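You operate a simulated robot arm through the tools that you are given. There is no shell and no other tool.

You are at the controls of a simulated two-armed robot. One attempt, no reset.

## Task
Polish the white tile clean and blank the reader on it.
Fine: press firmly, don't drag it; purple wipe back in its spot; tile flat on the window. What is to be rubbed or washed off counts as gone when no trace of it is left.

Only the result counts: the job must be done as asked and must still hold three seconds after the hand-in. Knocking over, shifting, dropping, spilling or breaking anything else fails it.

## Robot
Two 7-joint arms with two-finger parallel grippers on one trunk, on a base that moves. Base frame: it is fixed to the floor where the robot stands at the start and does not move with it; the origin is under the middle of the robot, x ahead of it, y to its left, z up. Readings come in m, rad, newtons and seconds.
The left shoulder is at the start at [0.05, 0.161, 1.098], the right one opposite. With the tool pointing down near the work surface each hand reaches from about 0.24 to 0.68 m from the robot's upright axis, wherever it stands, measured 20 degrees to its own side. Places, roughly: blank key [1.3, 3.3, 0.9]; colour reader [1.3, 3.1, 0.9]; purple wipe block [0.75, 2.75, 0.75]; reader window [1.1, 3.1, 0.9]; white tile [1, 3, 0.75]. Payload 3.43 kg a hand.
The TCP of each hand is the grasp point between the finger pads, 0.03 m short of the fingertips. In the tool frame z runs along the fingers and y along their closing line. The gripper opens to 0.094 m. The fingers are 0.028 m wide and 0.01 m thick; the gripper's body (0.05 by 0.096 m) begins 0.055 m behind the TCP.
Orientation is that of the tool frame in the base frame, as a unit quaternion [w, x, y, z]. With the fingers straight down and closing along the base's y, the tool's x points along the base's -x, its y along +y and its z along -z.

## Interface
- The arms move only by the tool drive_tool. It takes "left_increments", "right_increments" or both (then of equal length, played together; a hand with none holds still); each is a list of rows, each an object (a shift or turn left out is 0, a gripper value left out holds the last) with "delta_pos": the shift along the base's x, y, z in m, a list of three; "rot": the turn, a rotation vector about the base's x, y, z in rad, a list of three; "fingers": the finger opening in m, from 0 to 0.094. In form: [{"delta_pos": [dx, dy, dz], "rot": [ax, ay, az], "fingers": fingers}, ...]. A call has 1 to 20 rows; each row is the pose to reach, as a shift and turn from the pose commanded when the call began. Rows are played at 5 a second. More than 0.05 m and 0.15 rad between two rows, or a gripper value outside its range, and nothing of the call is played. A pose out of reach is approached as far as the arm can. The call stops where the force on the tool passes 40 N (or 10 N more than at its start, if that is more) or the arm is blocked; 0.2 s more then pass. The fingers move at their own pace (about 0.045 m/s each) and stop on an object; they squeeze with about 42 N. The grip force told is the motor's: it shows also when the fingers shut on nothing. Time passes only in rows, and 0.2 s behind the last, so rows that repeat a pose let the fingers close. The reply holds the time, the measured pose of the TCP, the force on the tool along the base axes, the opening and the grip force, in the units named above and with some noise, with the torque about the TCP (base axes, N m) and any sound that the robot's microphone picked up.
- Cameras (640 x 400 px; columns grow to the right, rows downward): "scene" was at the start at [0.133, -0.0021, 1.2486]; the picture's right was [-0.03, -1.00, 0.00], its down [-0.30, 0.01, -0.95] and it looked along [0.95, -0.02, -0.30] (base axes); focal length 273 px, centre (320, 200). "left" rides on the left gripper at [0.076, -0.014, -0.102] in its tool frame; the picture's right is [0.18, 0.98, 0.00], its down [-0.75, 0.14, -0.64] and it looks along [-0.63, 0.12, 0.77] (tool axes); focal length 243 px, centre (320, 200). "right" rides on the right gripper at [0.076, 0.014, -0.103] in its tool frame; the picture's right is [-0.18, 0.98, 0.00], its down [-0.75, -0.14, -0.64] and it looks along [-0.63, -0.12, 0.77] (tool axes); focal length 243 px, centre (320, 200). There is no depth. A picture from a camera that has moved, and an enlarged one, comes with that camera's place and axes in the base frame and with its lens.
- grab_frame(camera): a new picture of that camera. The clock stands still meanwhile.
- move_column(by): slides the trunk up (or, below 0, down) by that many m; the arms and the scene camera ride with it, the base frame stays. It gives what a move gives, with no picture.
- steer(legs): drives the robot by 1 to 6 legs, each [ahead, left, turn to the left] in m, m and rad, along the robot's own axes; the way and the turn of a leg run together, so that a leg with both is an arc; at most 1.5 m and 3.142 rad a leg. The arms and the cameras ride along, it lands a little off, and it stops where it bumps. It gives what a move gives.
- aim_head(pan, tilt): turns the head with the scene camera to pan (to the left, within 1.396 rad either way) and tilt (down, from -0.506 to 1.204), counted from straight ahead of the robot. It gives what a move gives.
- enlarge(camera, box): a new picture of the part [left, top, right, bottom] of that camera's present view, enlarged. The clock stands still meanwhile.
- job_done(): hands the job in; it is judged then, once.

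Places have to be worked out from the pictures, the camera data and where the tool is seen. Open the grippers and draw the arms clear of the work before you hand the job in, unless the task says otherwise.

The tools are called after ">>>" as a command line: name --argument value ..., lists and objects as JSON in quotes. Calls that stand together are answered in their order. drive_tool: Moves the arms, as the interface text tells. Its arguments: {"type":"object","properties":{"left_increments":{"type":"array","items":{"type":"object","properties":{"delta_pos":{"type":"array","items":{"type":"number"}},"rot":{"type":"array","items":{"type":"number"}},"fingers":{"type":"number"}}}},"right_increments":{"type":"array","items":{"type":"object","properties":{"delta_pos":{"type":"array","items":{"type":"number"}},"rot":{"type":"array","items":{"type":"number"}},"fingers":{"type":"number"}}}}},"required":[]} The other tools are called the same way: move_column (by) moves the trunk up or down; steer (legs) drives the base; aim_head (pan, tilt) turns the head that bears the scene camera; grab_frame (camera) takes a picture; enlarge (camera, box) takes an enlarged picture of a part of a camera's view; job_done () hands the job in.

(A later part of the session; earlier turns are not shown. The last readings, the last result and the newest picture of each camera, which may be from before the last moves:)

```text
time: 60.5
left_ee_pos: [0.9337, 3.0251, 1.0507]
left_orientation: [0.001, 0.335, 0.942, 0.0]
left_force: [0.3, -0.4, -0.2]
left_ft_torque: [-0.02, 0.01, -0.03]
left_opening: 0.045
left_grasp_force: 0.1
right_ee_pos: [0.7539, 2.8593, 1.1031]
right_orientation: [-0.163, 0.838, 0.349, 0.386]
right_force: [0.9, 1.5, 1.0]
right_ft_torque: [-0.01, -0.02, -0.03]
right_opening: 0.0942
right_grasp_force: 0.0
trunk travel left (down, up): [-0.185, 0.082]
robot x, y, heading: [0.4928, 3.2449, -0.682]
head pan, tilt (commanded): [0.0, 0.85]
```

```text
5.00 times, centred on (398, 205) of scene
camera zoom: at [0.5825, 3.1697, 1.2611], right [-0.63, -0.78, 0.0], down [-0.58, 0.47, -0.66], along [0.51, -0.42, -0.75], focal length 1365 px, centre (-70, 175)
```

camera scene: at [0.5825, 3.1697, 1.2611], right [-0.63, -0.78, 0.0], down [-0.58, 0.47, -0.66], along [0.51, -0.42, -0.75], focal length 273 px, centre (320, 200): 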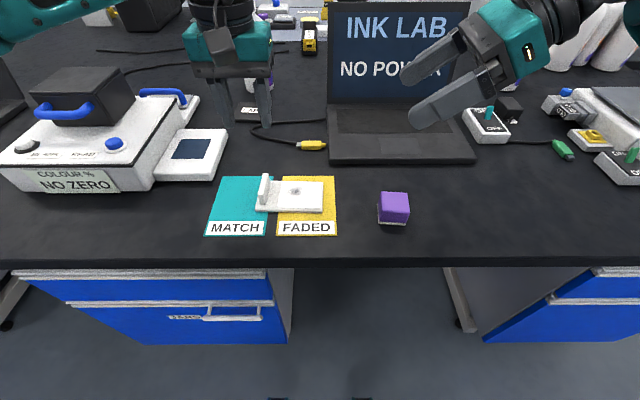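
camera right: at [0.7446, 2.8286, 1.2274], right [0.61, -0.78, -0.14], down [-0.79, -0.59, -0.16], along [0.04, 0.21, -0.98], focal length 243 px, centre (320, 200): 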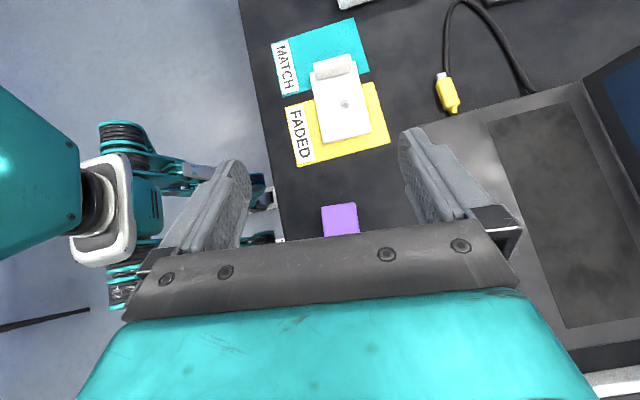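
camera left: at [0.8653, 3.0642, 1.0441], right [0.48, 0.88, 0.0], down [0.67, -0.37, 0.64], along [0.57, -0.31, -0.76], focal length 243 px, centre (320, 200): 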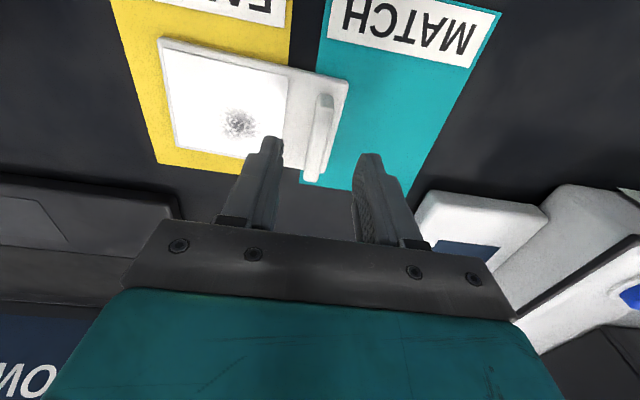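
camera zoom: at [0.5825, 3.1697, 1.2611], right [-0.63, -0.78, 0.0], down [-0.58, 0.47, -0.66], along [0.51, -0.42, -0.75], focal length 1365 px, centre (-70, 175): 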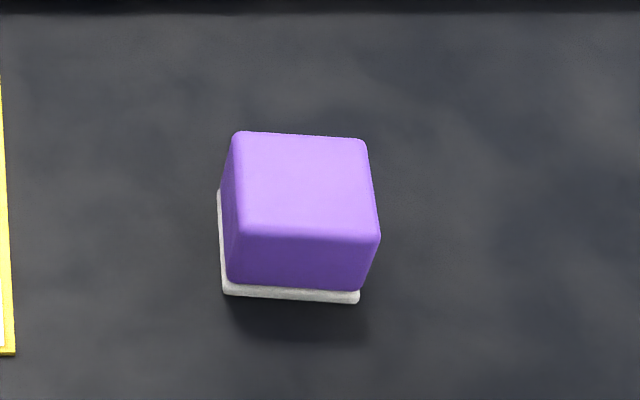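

The wipe is about 49 × 51 × 38 mm, centred at (0.7495, 2.860), and the closing line is already aligned with it. I descend to just above it with the fingers at 0.078 m.

>>> drive_tool --right_increments '[{"delta_pos": [-0.004, -0.002, -0.03], "fingers": 0.078}, {"delta_pos": [-0.008, -0.004, -0.06]}, {"delta_pos": [-0.0114, -0.0066, -0.09]}, {"delta_pos": [-0.0114, -0.0066, -0.12]}, {"delta_pos": [-0.0114, -0.0066, -0.15]}, {"delta_pos": [-0.0114, -0.0066, -0.171]}]'

>>> grab_frame --camera "right"

>>> grab_frame --camera "scene"

```text
time: 62.0
left_ee_pos: [0.9347, 3.0252, 1.05]
left_orientation: [0.001, 0.333, 0.943, 0.0]
left_force: [-0.2, 0.0, -0.1]
left_ft_torque: [-0.01, 0.01, -0.01]
left_opening: 0.0452
left_grasp_force: 0.0
right_ee_pos: [0.7417, 2.8543, 0.9321]
right_orientation: [-0.162, 0.839, 0.349, 0.385]
right_force: [-0.1, 0.0, -0.6]
right_ft_torque: [0.01, -0.01, 0.01]
right_opening: 0.0777
right_grasp_force: 0.0
trunk travel left (down, up): [-0.185, 0.082]
robot x, y, heading: [0.4922, 3.2453, -0.681]
head pan, tilt (commanded): [0.0, 0.85]
```

```text
taken
camera right: at [0.7338, 2.8232, 1.0576], right [0.61, -0.78, -0.14], down [-0.79, -0.6, -0.15], along [0.03, 0.21, -0.98], focal length 243 px, centre (320, 200)
```

right: 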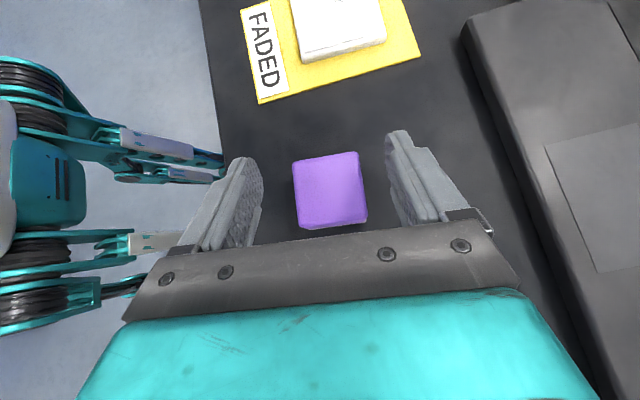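

```text
taken
camera scene: at [0.5826, 3.1698, 1.2611], right [-0.63, -0.78, 0.0], down [-0.58, 0.47, -0.66], along [0.51, -0.42, -0.75], focal length 273 px, centre (320, 200)
```

scene: 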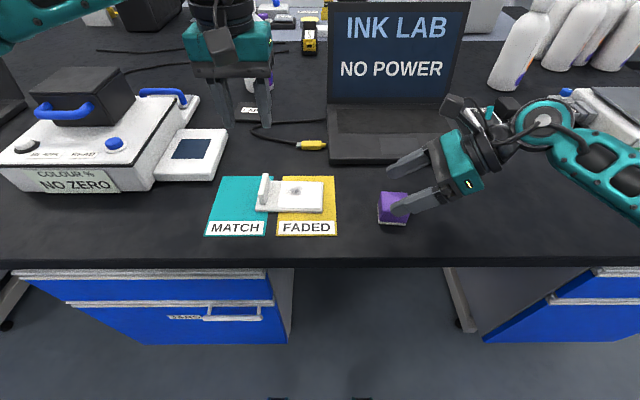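

The fingers straddle the wipe cleanly. Before lowering I turn the head right to check that the right elbow clears the bench and the scale.

>>> aim_head --pan -0.8 --tilt 0.7

>>> grab_frame --camera "scene"

```text
time: 63.1
left_ee_pos: [0.9338, 3.0251, 1.05]
left_orientation: [0.001, 0.334, 0.943, 0.0]
left_force: [-0.1, -0.3, 0.0]
left_ft_torque: [-0.01, -0.01, -0.02]
left_opening: 0.0448
left_grasp_force: 0.1
right_ee_pos: [0.742, 2.854, 0.9327]
right_orientation: [-0.162, 0.839, 0.349, 0.385]
right_force: [0.1, 0.4, 0.3]
right_ft_torque: [-0.01, -0.01, 0.01]
right_opening: 0.0779
right_grasp_force: 0.1
trunk travel left (down, up): [-0.185, 0.082]
robot x, y, heading: [0.491, 3.2451, -0.685]
head pan, tilt (commanded): [-0.799, 0.7]
```

```text
taken
camera scene: at [0.5296, 3.1345, 1.2734], right [-1.0, -0.09, 0.0], down [-0.06, 0.64, -0.76], along [0.07, -0.76, -0.64], focal length 273 px, centre (320, 200)
```

scene: 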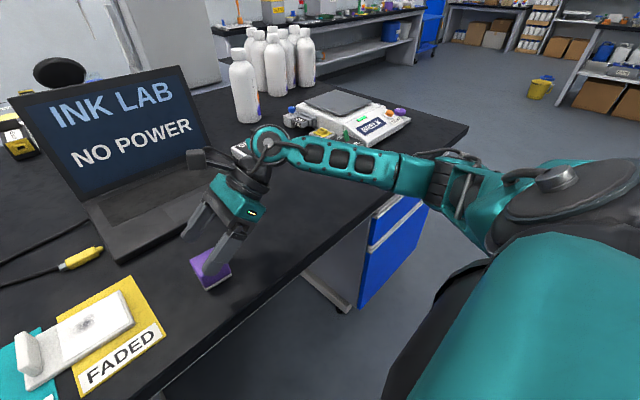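

The forearm is well above the bench and clear of the scale. I lower the right hand the last 43 mm around the wipe and close the fingers.

>>> drive_tool --right_increments '[{"delta_pos": [0, 0, -0.011]}, {"delta_pos": [0, 0, -0.022]}, {"delta_pos": [0, 0, -0.032]}, {"delta_pos": [0, 0, -0.042]}]'

>>> aim_head --pan 0.0 --tilt 0.85

>>> enlarge --camera "scene" --box '[350, 155, 470, 245]'

>>> grab_frame --camera "right"

```text
time: 64.1
left_ee_pos: [0.9351, 3.0247, 1.0505]
left_orientation: [0.001, 0.334, 0.943, -0.001]
left_force: [-0.3, -0.4, -1.1]
left_ft_torque: [0.02, 0.03, 0.02]
left_opening: 0.0452
left_grasp_force: 0.0
right_ee_pos: [0.7414, 2.8541, 0.8895]
right_orientation: [-0.163, 0.839, 0.349, 0.384]
right_force: [-0.5, -0.6, -0.7]
right_ft_torque: [-0.01, -0.02, 0.01]
right_opening: 0.0779
right_grasp_force: 0.1
trunk travel left (down, up): [-0.185, 0.082]
robot x, y, heading: [0.4922, 3.2441, -0.679]
head pan, tilt (commanded): [-0.799, 0.7]
```

```text
time: 65.2
left_ee_pos: [0.9333, 3.0255, 1.0498]
left_orientation: [0.0, 0.334, 0.943, -0.001]
left_force: [-0.2, -0.3, 0.3]
left_ft_torque: [0.02, 0.04, 0.03]
left_opening: 0.0449
left_grasp_force: 0.1
right_ee_pos: [0.742, 2.8531, 0.8893]
right_orientation: [-0.162, 0.839, 0.348, 0.385]
right_force: [0.4, 0.1, -0.2]
right_ft_torque: [0.02, 0.0, -0.04]
right_opening: 0.0778
right_grasp_force: 0.2
trunk travel left (down, up): [-0.185, 0.082]
robot x, y, heading: [0.4903, 3.2474, -0.685]
head pan, tilt (commanded): [0.0, 0.85]
```

```text
4.44 times, centred on (410, 200) of scene
camera zoom: at [0.5826, 3.1698, 1.2611], right [-0.63, -0.78, 0.0], down [-0.58, 0.47, -0.66], along [0.51, -0.42, -0.75], focal length 1213 px, centre (-80, 200)
```

zoom: 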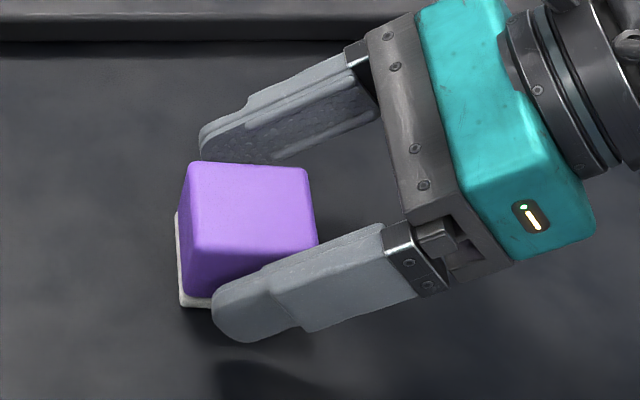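

```text
taken
camera right: at [0.7334, 2.8223, 1.0148], right [0.61, -0.78, -0.14], down [-0.79, -0.6, -0.15], along [0.03, 0.21, -0.98], focal length 243 px, centre (320, 200)
```

right: 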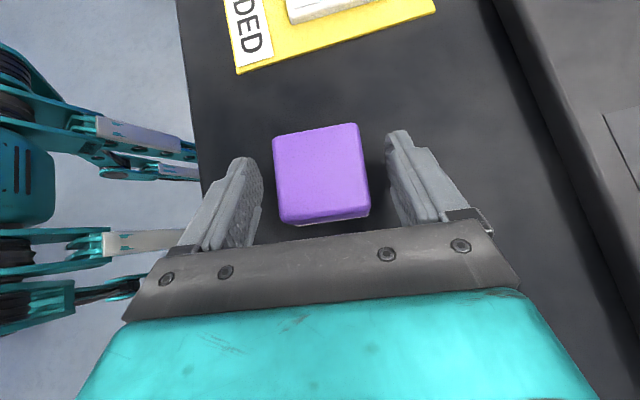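

The wipe is centred between the fingers. I close on it.

>>> drive_tool --right_increments '[{"fingers": 0.03}, {"fingers": 0.03}, {"fingers": 0.03}, {"fingers": 0.03}, {"fingers": 0.03}]'

```text
time: 66.4
left_ee_pos: [0.9343, 3.0249, 1.0499]
left_orientation: [0.001, 0.334, 0.943, 0.0]
left_force: [0.6, 0.7, -0.2]
left_ft_torque: [0.04, -0.01, 0.0]
left_opening: 0.0451
left_grasp_force: 0.1
right_ee_pos: [0.7411, 2.8536, 0.8878]
right_orientation: [-0.162, 0.839, 0.349, 0.385]
right_force: [0.4, 0.2, 0.7]
right_ft_torque: [-0.02, -0.02, 0.04]
right_opening: 0.053
right_grasp_force: 42.1
trunk travel left (down, up): [-0.185, 0.082]
robot x, y, heading: [0.4941, 3.2419, -0.68]
head pan, tilt (commanded): [0.0, 0.85]
```

The grip is firm at 42 N with an opening of 0.053 m, and the TCP at grasp was (0.7415, 2.8537, 0.889). I lift the wipe 60 mm and, at the same time, lower the left hand over the tab.

>>> drive_tool --right_increments '[{"delta_pos": [0, 0, 0.01]}, {"delta_pos": [0, 0, 0.02]}, {"delta_pos": [0, 0, 0.03]}, {"delta_pos": [0, 0, 0.04]}, {"delta_pos": [0, 0, 0.05]}, {"delta_pos": [0, 0, 0.06]}, {"delta_pos": [0, 0, 0.06]}]' --left_increments '[{"delta_pos": [0, 0, -0.02]}, {"delta_pos": [0, 0, -0.04]}, {"delta_pos": [0, 0, -0.06]}, {"delta_pos": [0, 0, -0.08]}, {"delta_pos": [0, 0, -0.1]}, {"delta_pos": [0, 0, -0.115]}, {"delta_pos": [0, 0, -0.115]}]'

>>> enlarge --camera "scene" --box '[200, 120, 440, 270]'

>>> grab_frame --camera "left"

>>> grab_frame --camera "right"

```text
time: 68.0
left_ee_pos: [0.9323, 3.0242, 0.9358]
left_orientation: [0.001, 0.334, 0.943, -0.001]
left_force: [0.7, 0.7, -0.7]
left_ft_torque: [-0.01, 0.0, -0.01]
left_opening: 0.045
left_grasp_force: 0.0
right_ee_pos: [0.7419, 2.854, 0.9468]
right_orientation: [-0.163, 0.839, 0.35, 0.384]
right_force: [-0.1, -0.4, -0.7]
right_ft_torque: [-0.02, -0.02, -0.01]
right_opening: 0.0532
right_grasp_force: 41.6
trunk travel left (down, up): [-0.185, 0.082]
robot x, y, heading: [0.4931, 3.2436, -0.683]
head pan, tilt (commanded): [0.0, 0.85]
```

```text
2.67 times, centred on (320, 195) of scene
camera zoom: at [0.5826, 3.1698, 1.2611], right [-0.63, -0.78, 0.0], down [-0.58, 0.47, -0.66], along [0.51, -0.42, -0.75], focal length 728 px, centre (320, 213)
```

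zoom: 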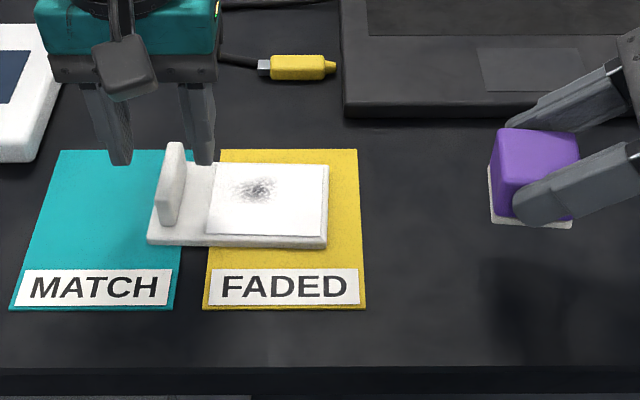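

```text
taken
camera left: at [0.8644, 3.0623, 1.0379], right [0.48, 0.88, 0.0], down [0.67, -0.36, 0.64], along [0.57, -0.31, -0.77], focal length 243 px, centre (320, 200)
```

left: 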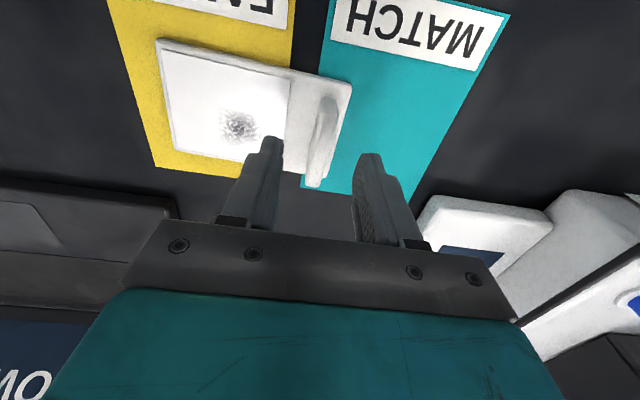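

```text
taken
camera right: at [0.7328, 2.8224, 1.0736], right [0.61, -0.78, -0.14], down [-0.79, -0.6, -0.15], along [0.03, 0.21, -0.98], focal length 243 px, centre (320, 200)
```

right: 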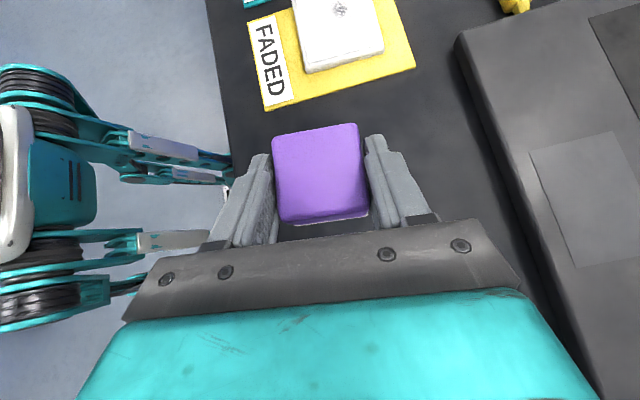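

The wipe is held flat. I check the left hand's centring on the tab closely before lowering further.

>>> enlarge --camera "left" --box '[220, 70, 420, 195]'

>>> enlarge --camera "scene" --box '[220, 140, 316, 200]'

```text
3.20 times, centred on (320, 132) of left
camera zoom: at [0.8644, 3.0623, 1.0379], right [0.48, 0.88, 0.0], down [0.67, -0.36, 0.64], along [0.57, -0.31, -0.77], focal length 776 px, centre (320, 416)
```

zoom: 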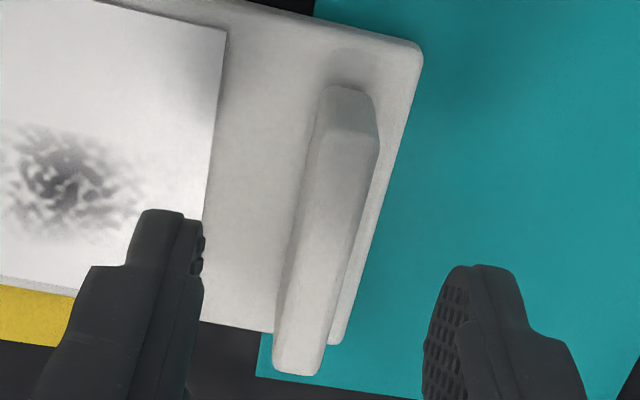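

```text
6.67 times, centred on (268, 170) of scene
camera zoom: at [0.5826, 3.1698, 1.2611], right [-0.63, -0.78, 0.0], down [-0.58, 0.47, -0.66], along [0.51, -0.42, -0.75], focal length 1820 px, centre (667, 400)
```

zoom: 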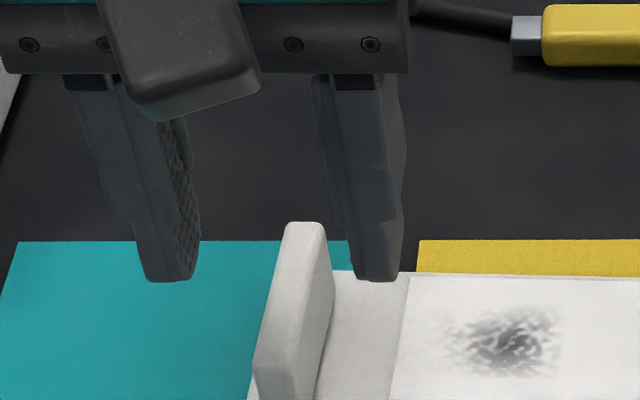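

The tab is centred between the left fingers to within a millimetre. I lower the left hand by 28 mm so the tips stop a few millimetres above the plate.

>>> drive_tool --left_increments '[{"delta_pos": [0, 0, -0.008]}, {"delta_pos": [0, 0, -0.016]}, {"delta_pos": [0, 0, -0.022]}, {"delta_pos": [0, 0, -0.028]}]'

>>> enlarge --camera "scene" --box '[220, 140, 316, 200]'

>>> enlarge --camera "left" --box '[220, 70, 420, 195]'

```text
time: 69.0
left_ee_pos: [0.9327, 3.0229, 0.9066]
left_orientation: [0.0, 0.333, 0.943, 0.001]
left_force: [-0.9, -1.0, 0.7]
left_ft_torque: [-0.01, -0.02, 0.01]
left_opening: 0.045
left_grasp_force: 0.0
right_ee_pos: [0.7415, 2.8547, 0.9483]
right_orientation: [-0.163, 0.839, 0.349, 0.385]
right_force: [0.8, 0.3, -0.2]
right_ft_torque: [-0.01, -0.03, -0.01]
right_opening: 0.0533
right_grasp_force: 41.8
trunk travel left (down, up): [-0.185, 0.082]
robot x, y, heading: [0.4914, 3.243, -0.679]
head pan, tilt (commanded): [0.0, 0.85]
```

```text
6.67 times, centred on (268, 170) of scene
camera zoom: at [0.5827, 3.1698, 1.2611], right [-0.63, -0.78, 0.0], down [-0.58, 0.47, -0.66], along [0.51, -0.42, -0.75], focal length 1820 px, centre (667, 400)
```

zoom: 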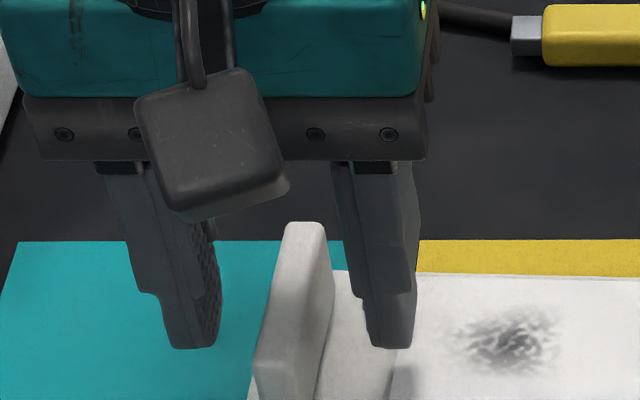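

```text
3.20 times, centred on (320, 132) of left
camera zoom: at [0.8649, 3.0608, 1.0099], right [0.48, 0.88, 0.0], down [0.67, -0.36, 0.64], along [0.57, -0.31, -0.77], focal length 776 px, centre (320, 416)
```

zoom: 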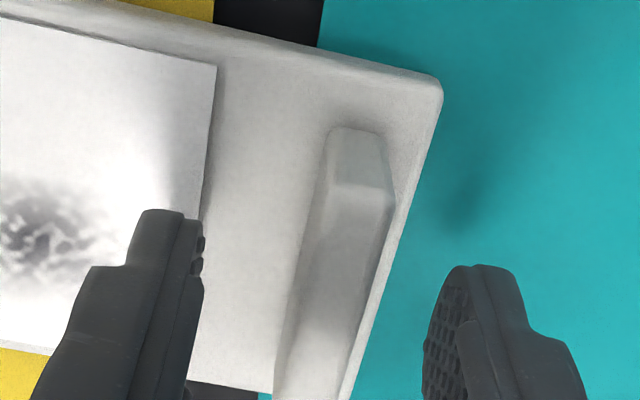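

The tips are just above the plate with the tab centred between them. I close the left fingers on the tab.

>>> drive_tool --left_increments '[{"fingers": 0.02}, {"fingers": 0.01}, {"fingers": 0.0}, {"fingers": 0.0}, {"fingers": 0.0}, {"fingers": 0.0}]'

>>> enlarge --camera "scene" --box '[190, 130, 350, 250]'

```text
time: 70.4
left_ee_pos: [0.9341, 3.0228, 0.9079]
left_orientation: [0.001, 0.334, 0.943, -0.001]
left_force: [-0.4, -0.1, -0.9]
left_ft_torque: [0.01, -0.04, 0.0]
left_opening: 0.0109
left_grasp_force: 41.7
right_ee_pos: [0.7419, 2.8542, 0.9472]
right_orientation: [-0.164, 0.839, 0.349, 0.385]
right_force: [0.6, 0.7, -0.2]
right_ft_torque: [0.0, 0.0, -0.01]
right_opening: 0.0533
right_grasp_force: 42.7
trunk travel left (down, up): [-0.185, 0.082]
robot x, y, heading: [0.4902, 3.2456, -0.684]
head pan, tilt (commanded): [0.0, 0.85]
```

```text
3.33 times, centred on (270, 190) of scene
camera zoom: at [0.5827, 3.1698, 1.2611], right [-0.63, -0.78, 0.0], down [-0.58, 0.47, -0.66], along [0.51, -0.42, -0.75], focal length 910 px, centre (487, 233)
```

zoom: 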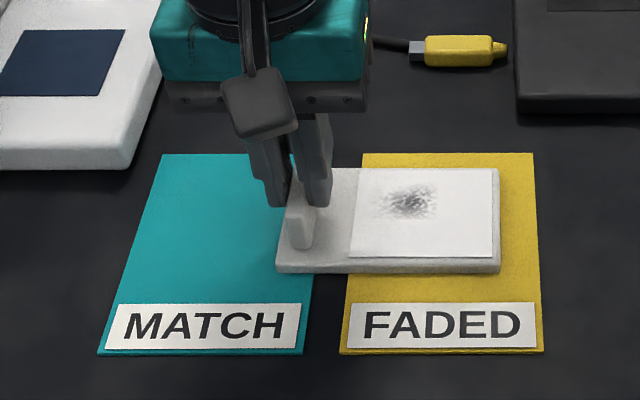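

The left hand holds the tab (opening 0.0109, 42 N). The smudge is centred at about (0.900, 2.974), so I carry the wipe over it, still about 40 mm above the tile.

>>> drive_tool --right_increments '[{"delta_pos": [0.03, 0.022, 0.005]}, {"delta_pos": [0.06, 0.044, 0.005]}, {"delta_pos": [0.09, 0.066, 0.005]}, {"delta_pos": [0.12, 0.088, 0.005]}, {"delta_pos": [0.146, 0.108, 0.005]}]'

>>> grab_frame --camera "scene"

>>> grab_frame --camera "right"

>>> grab_frame --camera "left"

```text
time: 71.6
left_ee_pos: [0.9322, 3.023, 0.9071]
left_orientation: [0.001, 0.334, 0.942, 0.0]
left_force: [0.6, 0.9, 0.4]
left_ft_torque: [-0.04, 0.06, -0.02]
left_opening: 0.011
left_grasp_force: 41.5
right_ee_pos: [0.8887, 2.961, 0.953]
right_orientation: [-0.163, 0.839, 0.349, 0.385]
right_force: [-0.4, 0.2, -0.3]
right_ft_torque: [0.02, -0.01, 0.01]
right_opening: 0.0534
right_grasp_force: 41.4
trunk travel left (down, up): [-0.185, 0.082]
robot x, y, heading: [0.4929, 3.2446, -0.683]
head pan, tilt (commanded): [0.0, 0.85]
```

```text
taken
camera scene: at [0.5829, 3.17, 1.2611], right [-0.63, -0.78, 0.0], down [-0.58, 0.47, -0.66], along [0.51, -0.42, -0.75], focal length 273 px, centre (320, 200)
```

scene: 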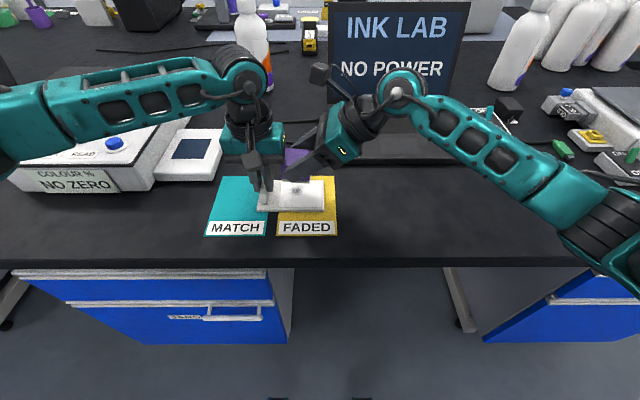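

```text
taken
camera right: at [0.8803, 2.9308, 1.0796], right [0.61, -0.78, -0.14], down [-0.79, -0.6, -0.15], along [0.03, 0.21, -0.98], focal length 243 px, centre (320, 200)
```

right: 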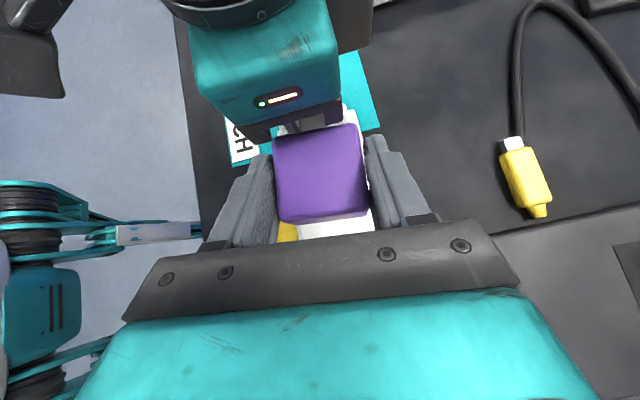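

```text
taken
camera left: at [0.8652, 3.0609, 1.0101], right [0.48, 0.88, 0.0], down [0.67, -0.36, 0.64], along [0.57, -0.31, -0.77], focal length 243 px, centre (320, 200)
```

left: 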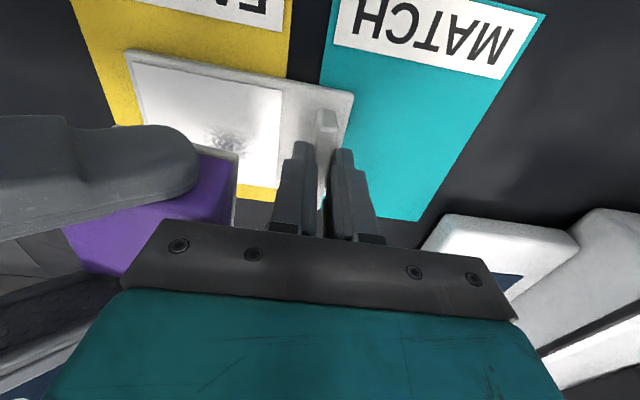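

Both hands fit side by side. I enlarge to check the gap between the grippers and where the wipe sits relative to the smudge.

>>> enlarge --camera "scene" --box '[200, 60, 440, 240]'

```text
2.22 times, centred on (320, 150) of scene
camera zoom: at [0.5829, 3.17, 1.2611], right [-0.63, -0.78, 0.0], down [-0.58, 0.47, -0.66], along [0.51, -0.42, -0.75], focal length 607 px, centre (320, 311)
```

zoom: 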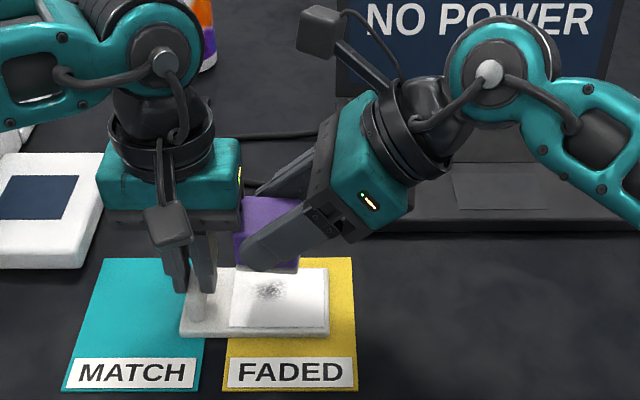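

There is a clear gap between the hands, and the wipe is above the smudge side of the face. I lower it to just above the tile.

>>> drive_tool --right_increments '[{"delta_pos": [0, 0, -0.012]}, {"delta_pos": [0, 0, -0.024]}, {"delta_pos": [0, 0, -0.034]}, {"delta_pos": [0, 0, -0.041]}]'

>>> enlarge --camera "scene" --box '[200, 120, 376, 240]'

```text
time: 72.6
left_ee_pos: [0.9334, 3.0229, 0.9088]
left_orientation: [0.001, 0.334, 0.943, 0.0]
left_force: [-1.0, -0.5, 0.6]
left_ft_torque: [0.04, -0.02, 0.01]
left_opening: 0.0109
left_grasp_force: 41.4
right_ee_pos: [0.8888, 2.9625, 0.913]
right_orientation: [-0.163, 0.839, 0.349, 0.385]
right_force: [0.6, 0.2, -1.3]
right_ft_torque: [-0.01, -0.01, -0.01]
right_opening: 0.0532
right_grasp_force: 41.7
trunk travel left (down, up): [-0.185, 0.082]
robot x, y, heading: [0.491, 3.2433, -0.686]
head pan, tilt (commanded): [0.0, 0.85]
```

```text
3.33 times, centred on (288, 180) of scene
camera zoom: at [0.5827, 3.1698, 1.2611], right [-0.63, -0.78, 0.0], down [-0.58, 0.47, -0.66], along [0.51, -0.42, -0.75], focal length 910 px, centre (427, 267)
```

zoom: 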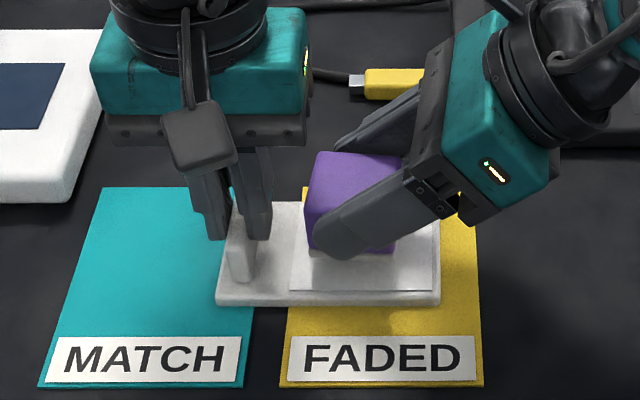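

The wipe hovers just above the tile with no contact force yet. I step down in small increments to find contact.

>>> drive_tool --right_increments '[{"delta_pos": [0, 0, -0.002]}, {"delta_pos": [0, 0, -0.004]}, {"delta_pos": [0, 0, -0.006]}]'

```text
time: 73.4
left_ee_pos: [0.933, 3.0235, 0.908]
left_orientation: [0.0, 0.333, 0.943, 0.0]
left_force: [0.6, 0.4, -0.2]
left_ft_torque: [0.03, -0.04, 0.02]
left_opening: 0.0111
left_grasp_force: 41.7
right_ee_pos: [0.8893, 2.9618, 0.9058]
right_orientation: [-0.162, 0.839, 0.349, 0.384]
right_force: [0.1, 0.1, -0.9]
right_ft_torque: [0.0, 0.02, -0.02]
right_opening: 0.0533
right_grasp_force: 42.0
trunk travel left (down, up): [-0.185, 0.082]
robot x, y, heading: [0.4899, 3.2411, -0.68]
head pan, tilt (commanded): [0.0, 0.85]
```

There is no contact yet at z 0.906, so I continue down in 2 mm steps.

>>> drive_tool --right_increments '[{"delta_pos": [0, 0, -0.002]}, {"delta_pos": [0, 0, -0.004]}]'

```text
time: 74.0
left_ee_pos: [0.9333, 3.0225, 0.9079]
left_orientation: [0.0, 0.334, 0.943, 0.0]
left_force: [0.7, 0.5, -0.8]
left_ft_torque: [-0.01, 0.0, 0.0]
left_opening: 0.0111
left_grasp_force: 42.7
right_ee_pos: [0.8871, 2.9616, 0.902]
right_orientation: [-0.162, 0.839, 0.349, 0.385]
right_force: [-0.2, -0.8, -0.6]
right_ft_torque: [0.0, 0.0, 0.0]
right_opening: 0.0531
right_grasp_force: 42.1
trunk travel left (down, up): [-0.185, 0.082]
robot x, y, heading: [0.4908, 3.2448, -0.685]
head pan, tilt (commanded): [0.0, 0.85]
```

Still free at 0.902; I step down further.

>>> drive_tool --right_increments '[{"delta_pos": [0, 0, -0.0015]}, {"delta_pos": [0, 0, -0.003]}]'

```text
time: 74.6
left_ee_pos: [0.9334, 3.024, 0.9061]
left_orientation: [0.001, 0.334, 0.943, 0.0]
left_force: [-0.2, 0.3, 1.3]
left_ft_torque: [0.0, 0.0, -0.01]
left_opening: 0.011
left_grasp_force: 41.8
right_ee_pos: [0.8883, 2.963, 0.8999]
right_orientation: [-0.162, 0.839, 0.348, 0.386]
right_force: [0.0, -0.3, -0.4]
right_ft_torque: [0.0, -0.01, -0.02]
right_opening: 0.0531
right_grasp_force: 41.7
trunk travel left (down, up): [-0.185, 0.082]
robot x, y, heading: [0.4912, 3.2429, -0.681]
head pan, tilt (commanded): [0.0, 0.85]
```

No contact yet at 0.900, so I continue.

>>> drive_tool --right_increments '[{"delta_pos": [0, 0, -0.0015]}, {"delta_pos": [0, 0, -0.003]}]'

>>> enlarge --camera "scene" --box '[240, 150, 352, 220]'

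```text
time: 75.2
left_ee_pos: [0.9339, 3.0227, 0.9081]
left_orientation: [0.001, 0.333, 0.943, 0.0]
left_force: [2.0, -3.2, -4.4]
left_ft_torque: [0.04, -0.07, 0.12]
left_opening: 0.011
left_grasp_force: 42.0
right_ee_pos: [0.8889, 2.9618, 0.8997]
right_orientation: [-0.162, 0.838, 0.349, 0.386]
right_force: [-3.9, 1.2, 11.7]
right_ft_torque: [0.05, 0.14, 0.07]
right_opening: 0.0534
right_grasp_force: 42.3
trunk travel left (down, up): [-0.185, 0.082]
robot x, y, heading: [0.4877, 3.2411, -0.684]
head pan, tilt (commanded): [0.0, 0.85]
```

```text
5.71 times, centred on (296, 185) of scene
camera zoom: at [0.5821, 3.1701, 1.2613], right [-0.63, -0.78, 0.0], down [-0.58, 0.47, -0.66], along [0.51, -0.42, -0.75], focal length 1560 px, centre (457, 286)
```

zoom: 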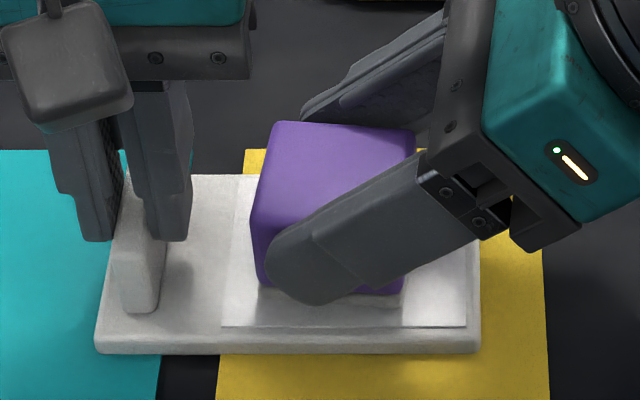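

Contact is found: about 12 N upward at commanded z 0.897, with the wipe covering the smudge. I press 2 mm further and rub back and forth and sideways over it while the left hand holds the tile.

>>> drive_tool --right_increments '[{"delta_pos": [0, 0, -0.002]}, {"delta_pos": [-0.007, 0.0057, -0.002]}, {"delta_pos": [-0.014, 0.0113, -0.002]}, {"delta_pos": [-0.007, 0.0057, -0.002]}, {"delta_pos": [0, 0, -0.002]}, {"delta_pos": [0.007, -0.0057, -0.002]}, {"delta_pos": [0.0109, -0.0088, -0.002]}, {"delta_pos": [0.0039, -0.0032, -0.002]}, {"delta_pos": [-0.0039, 0.0032, -0.002]}, {"delta_pos": [-0.0116, 0.0095, -0.002]}, {"delta_pos": [-0.0066, 0.0157, -0.002]}, {"delta_pos": [0.0011, 0.0094, -0.002]}, {"delta_pos": [0.0089, 0.003, -0.002]}, {"delta_pos": [0.0159, -0.0026, -0.002]}, {"delta_pos": [0.0046, -0.0166, -0.002]}, {"delta_pos": [-0.0032, -0.0103, -0.002]}, {"delta_pos": [-0.011, -0.004, -0.002]}, {"delta_pos": [-0.0179, 0.0017, -0.002]}, {"delta_pos": [-0.0054, 0.0044, -0.002]}, {"delta_pos": [0, 0, -0.002]}]'

>>> enlarge --camera "scene" --box '[200, 120, 376, 240]'

```text
time: 79.4
left_ee_pos: [0.9347, 3.0255, 0.9094]
left_orientation: [0.004, 0.331, 0.943, 0.0]
left_force: [9.0, 1.4, -6.9]
left_ft_torque: [0.49, 0.2, 0.15]
left_opening: 0.0111
left_grasp_force: 42.0
right_ee_pos: [0.8874, 2.9662, 0.8966]
right_orientation: [-0.163, 0.838, 0.351, 0.386]
right_force: [-9.6, 4.6, 25.2]
right_ft_torque: [-0.03, 0.18, -0.03]
right_opening: 0.0529
right_grasp_force: 42.3
trunk travel left (down, up): [-0.185, 0.082]
robot x, y, heading: [0.4904, 3.2474, -0.683]
head pan, tilt (commanded): [0.0, 0.85]
```

```text
3.33 times, centred on (288, 180) of scene
camera zoom: at [0.5816, 3.1715, 1.2614], right [-0.63, -0.78, 0.0], down [-0.58, 0.47, -0.66], along [0.51, -0.42, -0.75], focal length 910 px, centre (427, 267)
```

zoom: 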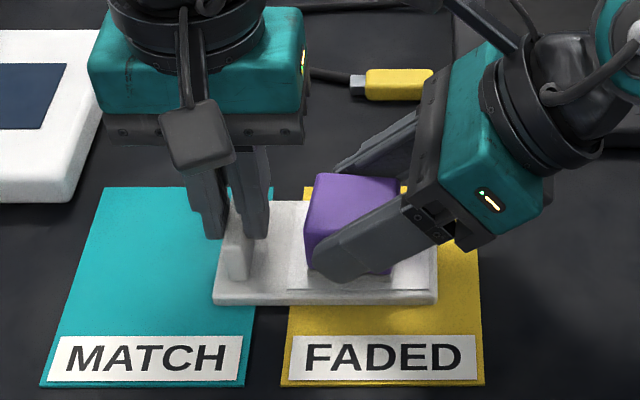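

The force reached 25 N and the tile stayed in the left hand's grip. I lift the wipe and move it aside to look at the face.

>>> drive_tool --right_increments '[{"delta_pos": [0, 0, 0.01]}, {"delta_pos": [0, 0, 0.025]}, {"delta_pos": [0, 0, 0.045]}, {"delta_pos": [-0.025, -0.031, 0.05]}, {"delta_pos": [-0.05, -0.062, 0.05]}, {"delta_pos": [-0.07, -0.087, 0.05]}]'

>>> enlarge --camera "scene" --box '[220, 150, 380, 250]'

>>> grab_frame --camera "left"

>>> grab_frame --camera "right"

```text
time: 80.8
left_ee_pos: [0.9326, 3.0218, 0.9074]
left_orientation: [0.001, 0.334, 0.943, 0.0]
left_force: [-1.6, -0.5, 1.1]
left_ft_torque: [-0.05, -0.09, -0.01]
left_opening: 0.011
left_grasp_force: 41.8
right_ee_pos: [0.8161, 2.8727, 0.9434]
right_orientation: [-0.163, 0.839, 0.35, 0.384]
right_force: [0.5, 0.3, 0.1]
right_ft_torque: [0.04, 0.0, 0.03]
right_opening: 0.0533
right_grasp_force: 42.1
trunk travel left (down, up): [-0.185, 0.082]
robot x, y, heading: [0.493, 3.2423, -0.679]
head pan, tilt (commanded): [0.0, 0.85]
```

```text
4.00 times, centred on (300, 200) of scene
camera zoom: at [0.5824, 3.1697, 1.2611], right [-0.63, -0.78, 0.0], down [-0.58, 0.47, -0.66], along [0.51, -0.42, -0.75], focal length 1092 px, centre (400, 200)
```

zoom: 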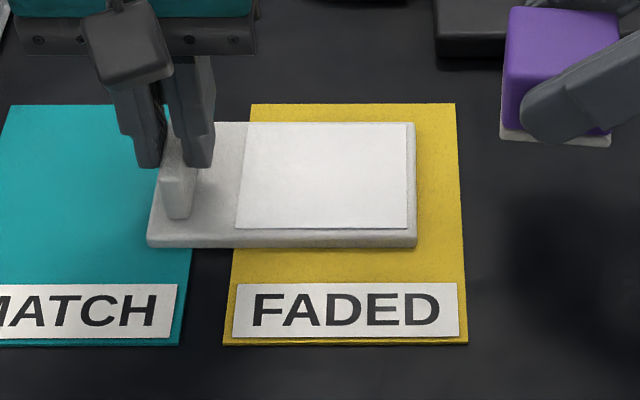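

```text
taken
camera left: at [0.8648, 3.0606, 1.0103], right [0.48, 0.88, 0.0], down [0.67, -0.36, 0.64], along [0.57, -0.31, -0.77], focal length 243 px, centre (320, 200)
```

left: 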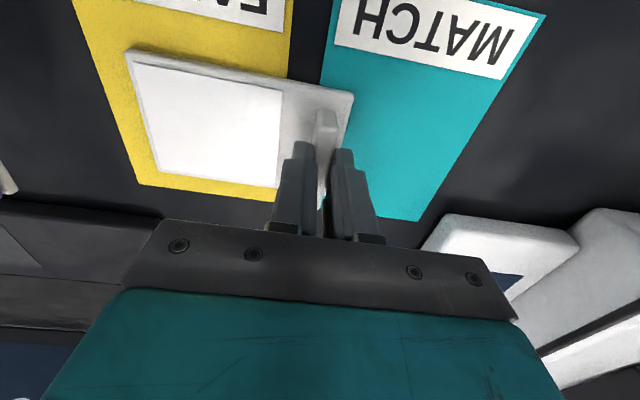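

```text
taken
camera right: at [0.8085, 2.8431, 1.0703], right [0.61, -0.78, -0.14], down [-0.79, -0.6, -0.15], along [0.03, 0.21, -0.98], focal length 243 px, centre (320, 200)
```

right: 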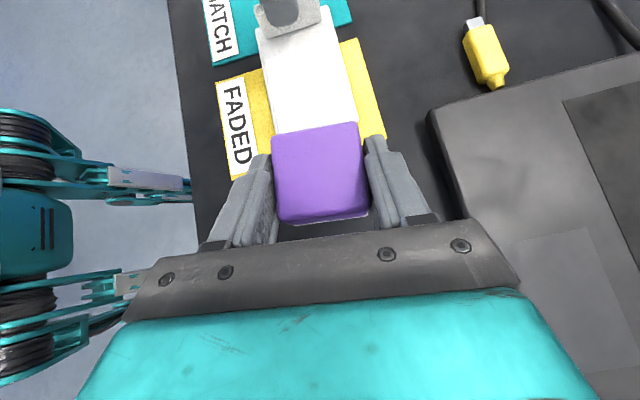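

The smudge appears gone. I enlarge strongly to make sure no faint trace is left.

>>> enlarge --camera "scene" --box '[272, 176, 328, 211]'

>>> enlarge --camera "left" --box '[110, 40, 310, 210]'

>>> enlarge --camera "right" --box '[230, 0, 390, 130]'

```text
11.43 times, centred on (300, 194) of scene
camera zoom: at [0.5824, 3.1697, 1.2611], right [-0.63, -0.78, 0.0], down [-0.58, 0.47, -0.66], along [0.51, -0.42, -0.75], focal length 3120 px, centre (549, 274)
```

zoom: 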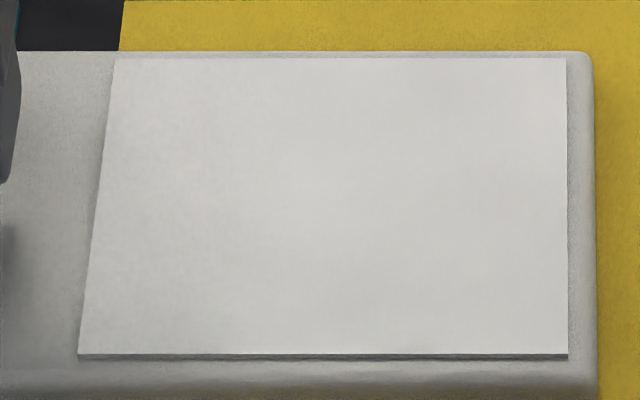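

```text
2.35 times, centred on (210, 125) of left
camera zoom: at [0.8648, 3.0606, 1.0103], right [0.48, 0.88, 0.0], down [0.67, -0.36, 0.64], along [0.57, -0.31, -0.77], focal length 571 px, centre (579, 376)
```

zoom: 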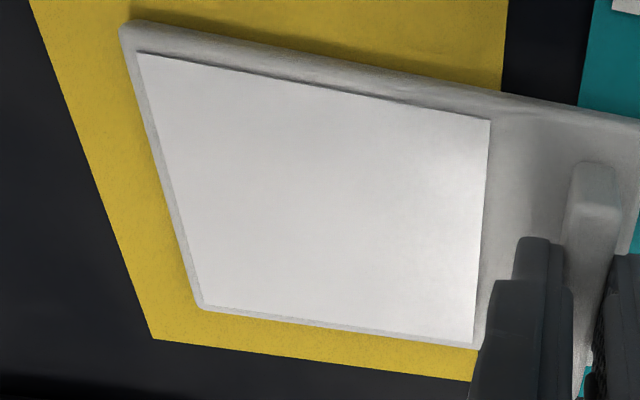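

```text
3.08 times, centred on (310, 65) of right
camera zoom: at [0.8085, 2.8431, 1.0703], right [0.61, -0.78, -0.14], down [-0.79, -0.6, -0.15], along [0.03, 0.21, -0.98], focal length 746 px, centre (351, 615)
```

zoom: 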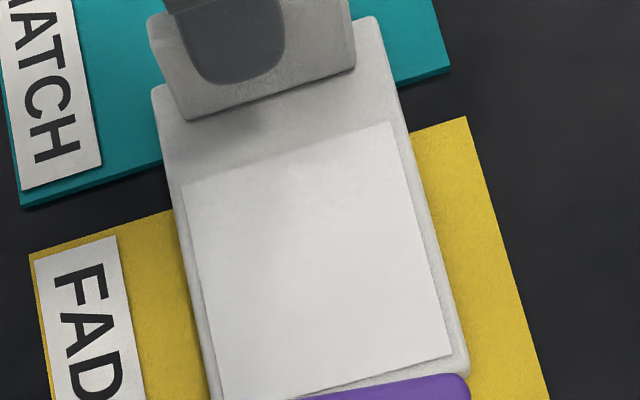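

The face looks clean in all three views. For safety against a faint remnant, I make a second firm pass over the same area with the tile still held.

>>> drive_tool --right_increments '[{"delta_pos": [0.025, 0.031, 0.0]}, {"delta_pos": [0.05, 0.062, 0.0]}, {"delta_pos": [0.07, 0.087, 0.0]}, {"delta_pos": [0.07, 0.087, -0.02]}, {"delta_pos": [0.07, 0.087, -0.04]}, {"delta_pos": [0.07, 0.087, -0.047]}, {"delta_pos": [0.07, 0.087, -0.05]}, {"delta_pos": [0.063, 0.0927, -0.05]}, {"delta_pos": [0.056, 0.0983, -0.05]}, {"delta_pos": [0.063, 0.0927, -0.05]}, {"delta_pos": [0.07, 0.087, -0.05]}, {"delta_pos": [0.077, 0.0813, -0.05]}, {"delta_pos": [0.0809, 0.0782, -0.05]}, {"delta_pos": [0.0872, 0.086, -0.05]}, {"delta_pos": [0.0794, 0.0923, -0.05]}, {"delta_pos": [0.0716, 0.0986, -0.05]}, {"delta_pos": [0.0639, 0.1049, -0.05]}, {"delta_pos": [0.0526, 0.0909, -0.05]}, {"delta_pos": [0.0619, 0.0833, -0.05]}, {"delta_pos": [0.0728, 0.0745, -0.05]}]'

```text
time: 85.0
left_ee_pos: [0.9328, 3.0238, 0.9098]
left_orientation: [0.002, 0.334, 0.943, -0.001]
left_force: [1.4, -5.5, -7.9]
left_ft_torque: [0.31, 0.33, 0.22]
left_opening: 0.0108
left_grasp_force: 42.0
right_ee_pos: [0.889, 2.9503, 0.8969]
right_orientation: [-0.163, 0.838, 0.35, 0.386]
right_force: [-6.0, 5.2, 22.4]
right_ft_torque: [0.08, 0.14, 0.03]
right_opening: 0.053
right_grasp_force: 41.4
trunk travel left (down, up): [-0.185, 0.082]
robot x, y, heading: [0.4946, 3.2382, -0.681]
head pan, tilt (commanded): [0.0, 0.85]
```

The second pass ran at about 22 N. I lift off and carry the wipe back above its spot.

>>> drive_tool --right_increments '[{"delta_pos": [0, 0, 0.012]}, {"delta_pos": [0, 0, 0.03]}, {"delta_pos": [0, 0, 0.05]}, {"delta_pos": [-0.03, -0.019, 0.055]}, {"delta_pos": [-0.06, -0.038, 0.055]}, {"delta_pos": [-0.09, -0.057, 0.055]}, {"delta_pos": [-0.12, -0.076, 0.055]}, {"delta_pos": [-0.1474, -0.0935, 0.055]}, {"delta_pos": [-0.1474, -0.0935, 0.055]}]'

>>> enlarge --camera "scene" --box '[220, 150, 380, 250]'

>>> grab_frame --camera "scene"

```text
time: 87.0
left_ee_pos: [0.9333, 3.0227, 0.9095]
left_orientation: [0.001, 0.334, 0.943, -0.001]
left_force: [-0.5, -0.1, 1.6]
left_ft_torque: [-0.08, -0.03, -0.01]
left_opening: 0.0109
left_grasp_force: 42.3
right_ee_pos: [0.7429, 2.8571, 0.9498]
right_orientation: [-0.163, 0.839, 0.35, 0.384]
right_force: [0.0, 0.1, 0.1]
right_ft_torque: [-0.01, -0.03, -0.02]
right_opening: 0.053
right_grasp_force: 42.0
trunk travel left (down, up): [-0.185, 0.082]
robot x, y, heading: [0.4921, 3.2418, -0.677]
head pan, tilt (commanded): [0.0, 0.85]
```

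```text
4.00 times, centred on (300, 200) of scene
camera zoom: at [0.5824, 3.1699, 1.2612], right [-0.63, -0.78, 0.0], down [-0.58, 0.47, -0.66], along [0.51, -0.42, -0.75], focal length 1092 px, centre (400, 200)
```

zoom: 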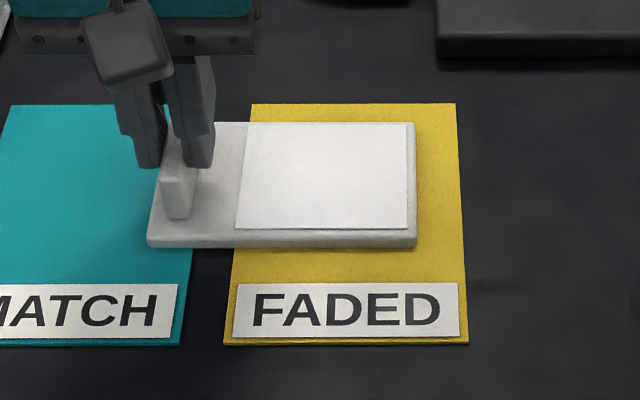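

```text
taken
camera scene: at [0.5824, 3.1699, 1.2612], right [-0.63, -0.78, 0.0], down [-0.58, 0.47, -0.66], along [0.51, -0.42, -0.75], focal length 273 px, centre (320, 200)
```

scene: 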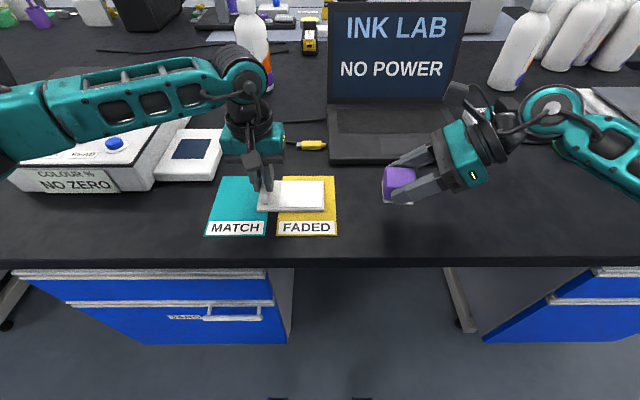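

The tile is clean and hasn't moved. The hand is about 3 mm off the wipe's original grasp point, so I correct that and descend to just above the table.

>>> drive_tool --right_increments '[{"delta_pos": [-0.0013, -0.0032, 0.0]}, {"delta_pos": [-0.0013, -0.0032, -0.015]}, {"delta_pos": [-0.0013, -0.0032, -0.03]}, {"delta_pos": [-0.0013, -0.0032, -0.045]}, {"delta_pos": [-0.0013, -0.0032, -0.056]}, {"delta_pos": [-0.0013, -0.0032, -0.059]}]'

```text
time: 88.4
left_ee_pos: [0.9329, 3.0237, 0.9076]
left_orientation: [0.001, 0.334, 0.943, 0.0]
left_force: [-0.5, 0.4, 2.8]
left_ft_torque: [0.0, -0.02, -0.03]
left_opening: 0.0109
left_grasp_force: 41.8
right_ee_pos: [0.7409, 2.852, 0.8918]
right_orientation: [-0.162, 0.839, 0.349, 0.384]
right_force: [0.2, 0.2, -0.4]
right_ft_torque: [-0.01, -0.03, 0.0]
right_opening: 0.053
right_grasp_force: 42.2
trunk travel left (down, up): [-0.185, 0.082]
robot x, y, heading: [0.4919, 3.2454, -0.681]
head pan, tilt (commanded): [0.0, 0.85]
```

No contact yet at 0.892; I step down gently until the wipe touches the table.

>>> drive_tool --right_increments '[{"delta_pos": [0.0, 0.0, -0.001]}, {"delta_pos": [0.0, 0.0, -0.002]}, {"delta_pos": [0.0, 0.0, -0.003]}]'

```text
time: 89.2
left_ee_pos: [0.9337, 3.0234, 0.9093]
left_orientation: [0.002, 0.334, 0.942, -0.001]
left_force: [-1.0, 0.3, 2.6]
left_ft_torque: [0.02, 0.02, -0.07]
left_opening: 0.0114
left_grasp_force: 42.6
right_ee_pos: [0.7411, 2.8518, 0.8888]
right_orientation: [-0.162, 0.839, 0.349, 0.385]
right_force: [-0.7, -0.7, -0.3]
right_ft_torque: [0.0, 0.01, 0.01]
right_opening: 0.053
right_grasp_force: 42.1
trunk travel left (down, up): [-0.185, 0.082]
robot x, y, heading: [0.488, 3.2402, -0.682]
head pan, tilt (commanded): [0.0, 0.85]
```

The reading is still about zero at 0.889, which matches the original grasp height. I step down 1.5 mm more to see whether it is resting.

>>> drive_tool --right_increments '[{"delta_pos": [0.0, 0.001, -0.0008]}, {"delta_pos": [0.0, 0.001, -0.0016]}]'

>>> enlarge --camera "scene" --box '[350, 155, 470, 245]'

```text
time: 89.8
left_ee_pos: [0.9336, 3.0234, 0.908]
left_orientation: [0.0, 0.334, 0.943, -0.001]
left_force: [0.5, -0.9, 1.0]
left_ft_torque: [0.02, 0.04, 0.01]
left_opening: 0.0111
left_grasp_force: 42.0
right_ee_pos: [0.7414, 2.8541, 0.8874]
right_orientation: [-0.162, 0.839, 0.349, 0.385]
right_force: [-0.6, 0.2, 4.6]
right_ft_torque: [-0.09, 0.08, -0.02]
right_opening: 0.0528
right_grasp_force: 42.6
trunk travel left (down, up): [-0.185, 0.082]
robot x, y, heading: [0.492, 3.2432, -0.684]
head pan, tilt (commanded): [0.0, 0.85]
```

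```text
4.44 times, centred on (410, 200) of scene
camera zoom: at [0.5823, 3.1701, 1.2612], right [-0.63, -0.78, 0.0], down [-0.58, 0.47, -0.66], along [0.51, -0.42, -0.75], focal length 1213 px, centre (-80, 200)
```

zoom: 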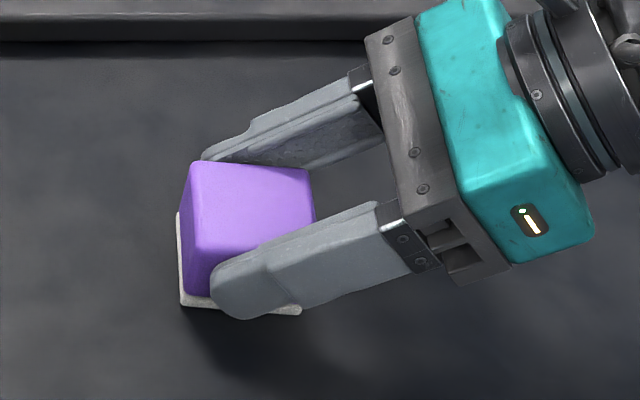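

The wipe is resting (4.6 N) within a millimetre or two of where it was. I open the right fingers.

>>> drive_tool --right_increments '[{"fingers": 0.06}, {"fingers": 0.078}, {"fingers": 0.078}, {"fingers": 0.078}]'

>>> enlarge --camera "scene" --box '[350, 155, 470, 245]'

```text
time: 90.8
left_ee_pos: [0.9333, 3.0237, 0.9074]
left_orientation: [0.002, 0.334, 0.942, -0.001]
left_force: [-0.2, 0.3, 2.9]
left_ft_torque: [0.02, -0.01, 0.02]
left_opening: 0.0111
left_grasp_force: 42.2
right_ee_pos: [0.7419, 2.853, 0.8865]
right_orientation: [-0.162, 0.839, 0.349, 0.385]
right_force: [0.5, 1.1, 0.4]
right_ft_torque: [-0.01, -0.04, 0.01]
right_opening: 0.0782
right_grasp_force: 0.1
trunk travel left (down, up): [-0.185, 0.082]
robot x, y, heading: [0.491, 3.2435, -0.681]
head pan, tilt (commanded): [0.0, 0.85]
```

```text
4.44 times, centred on (410, 200) of scene
camera zoom: at [0.5824, 3.17, 1.2611], right [-0.63, -0.78, 0.0], down [-0.58, 0.47, -0.66], along [0.51, -0.42, -0.75], focal length 1213 px, centre (-80, 200)
```

zoom: 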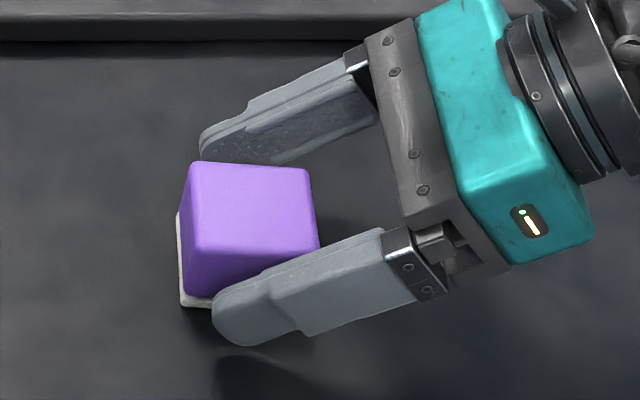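

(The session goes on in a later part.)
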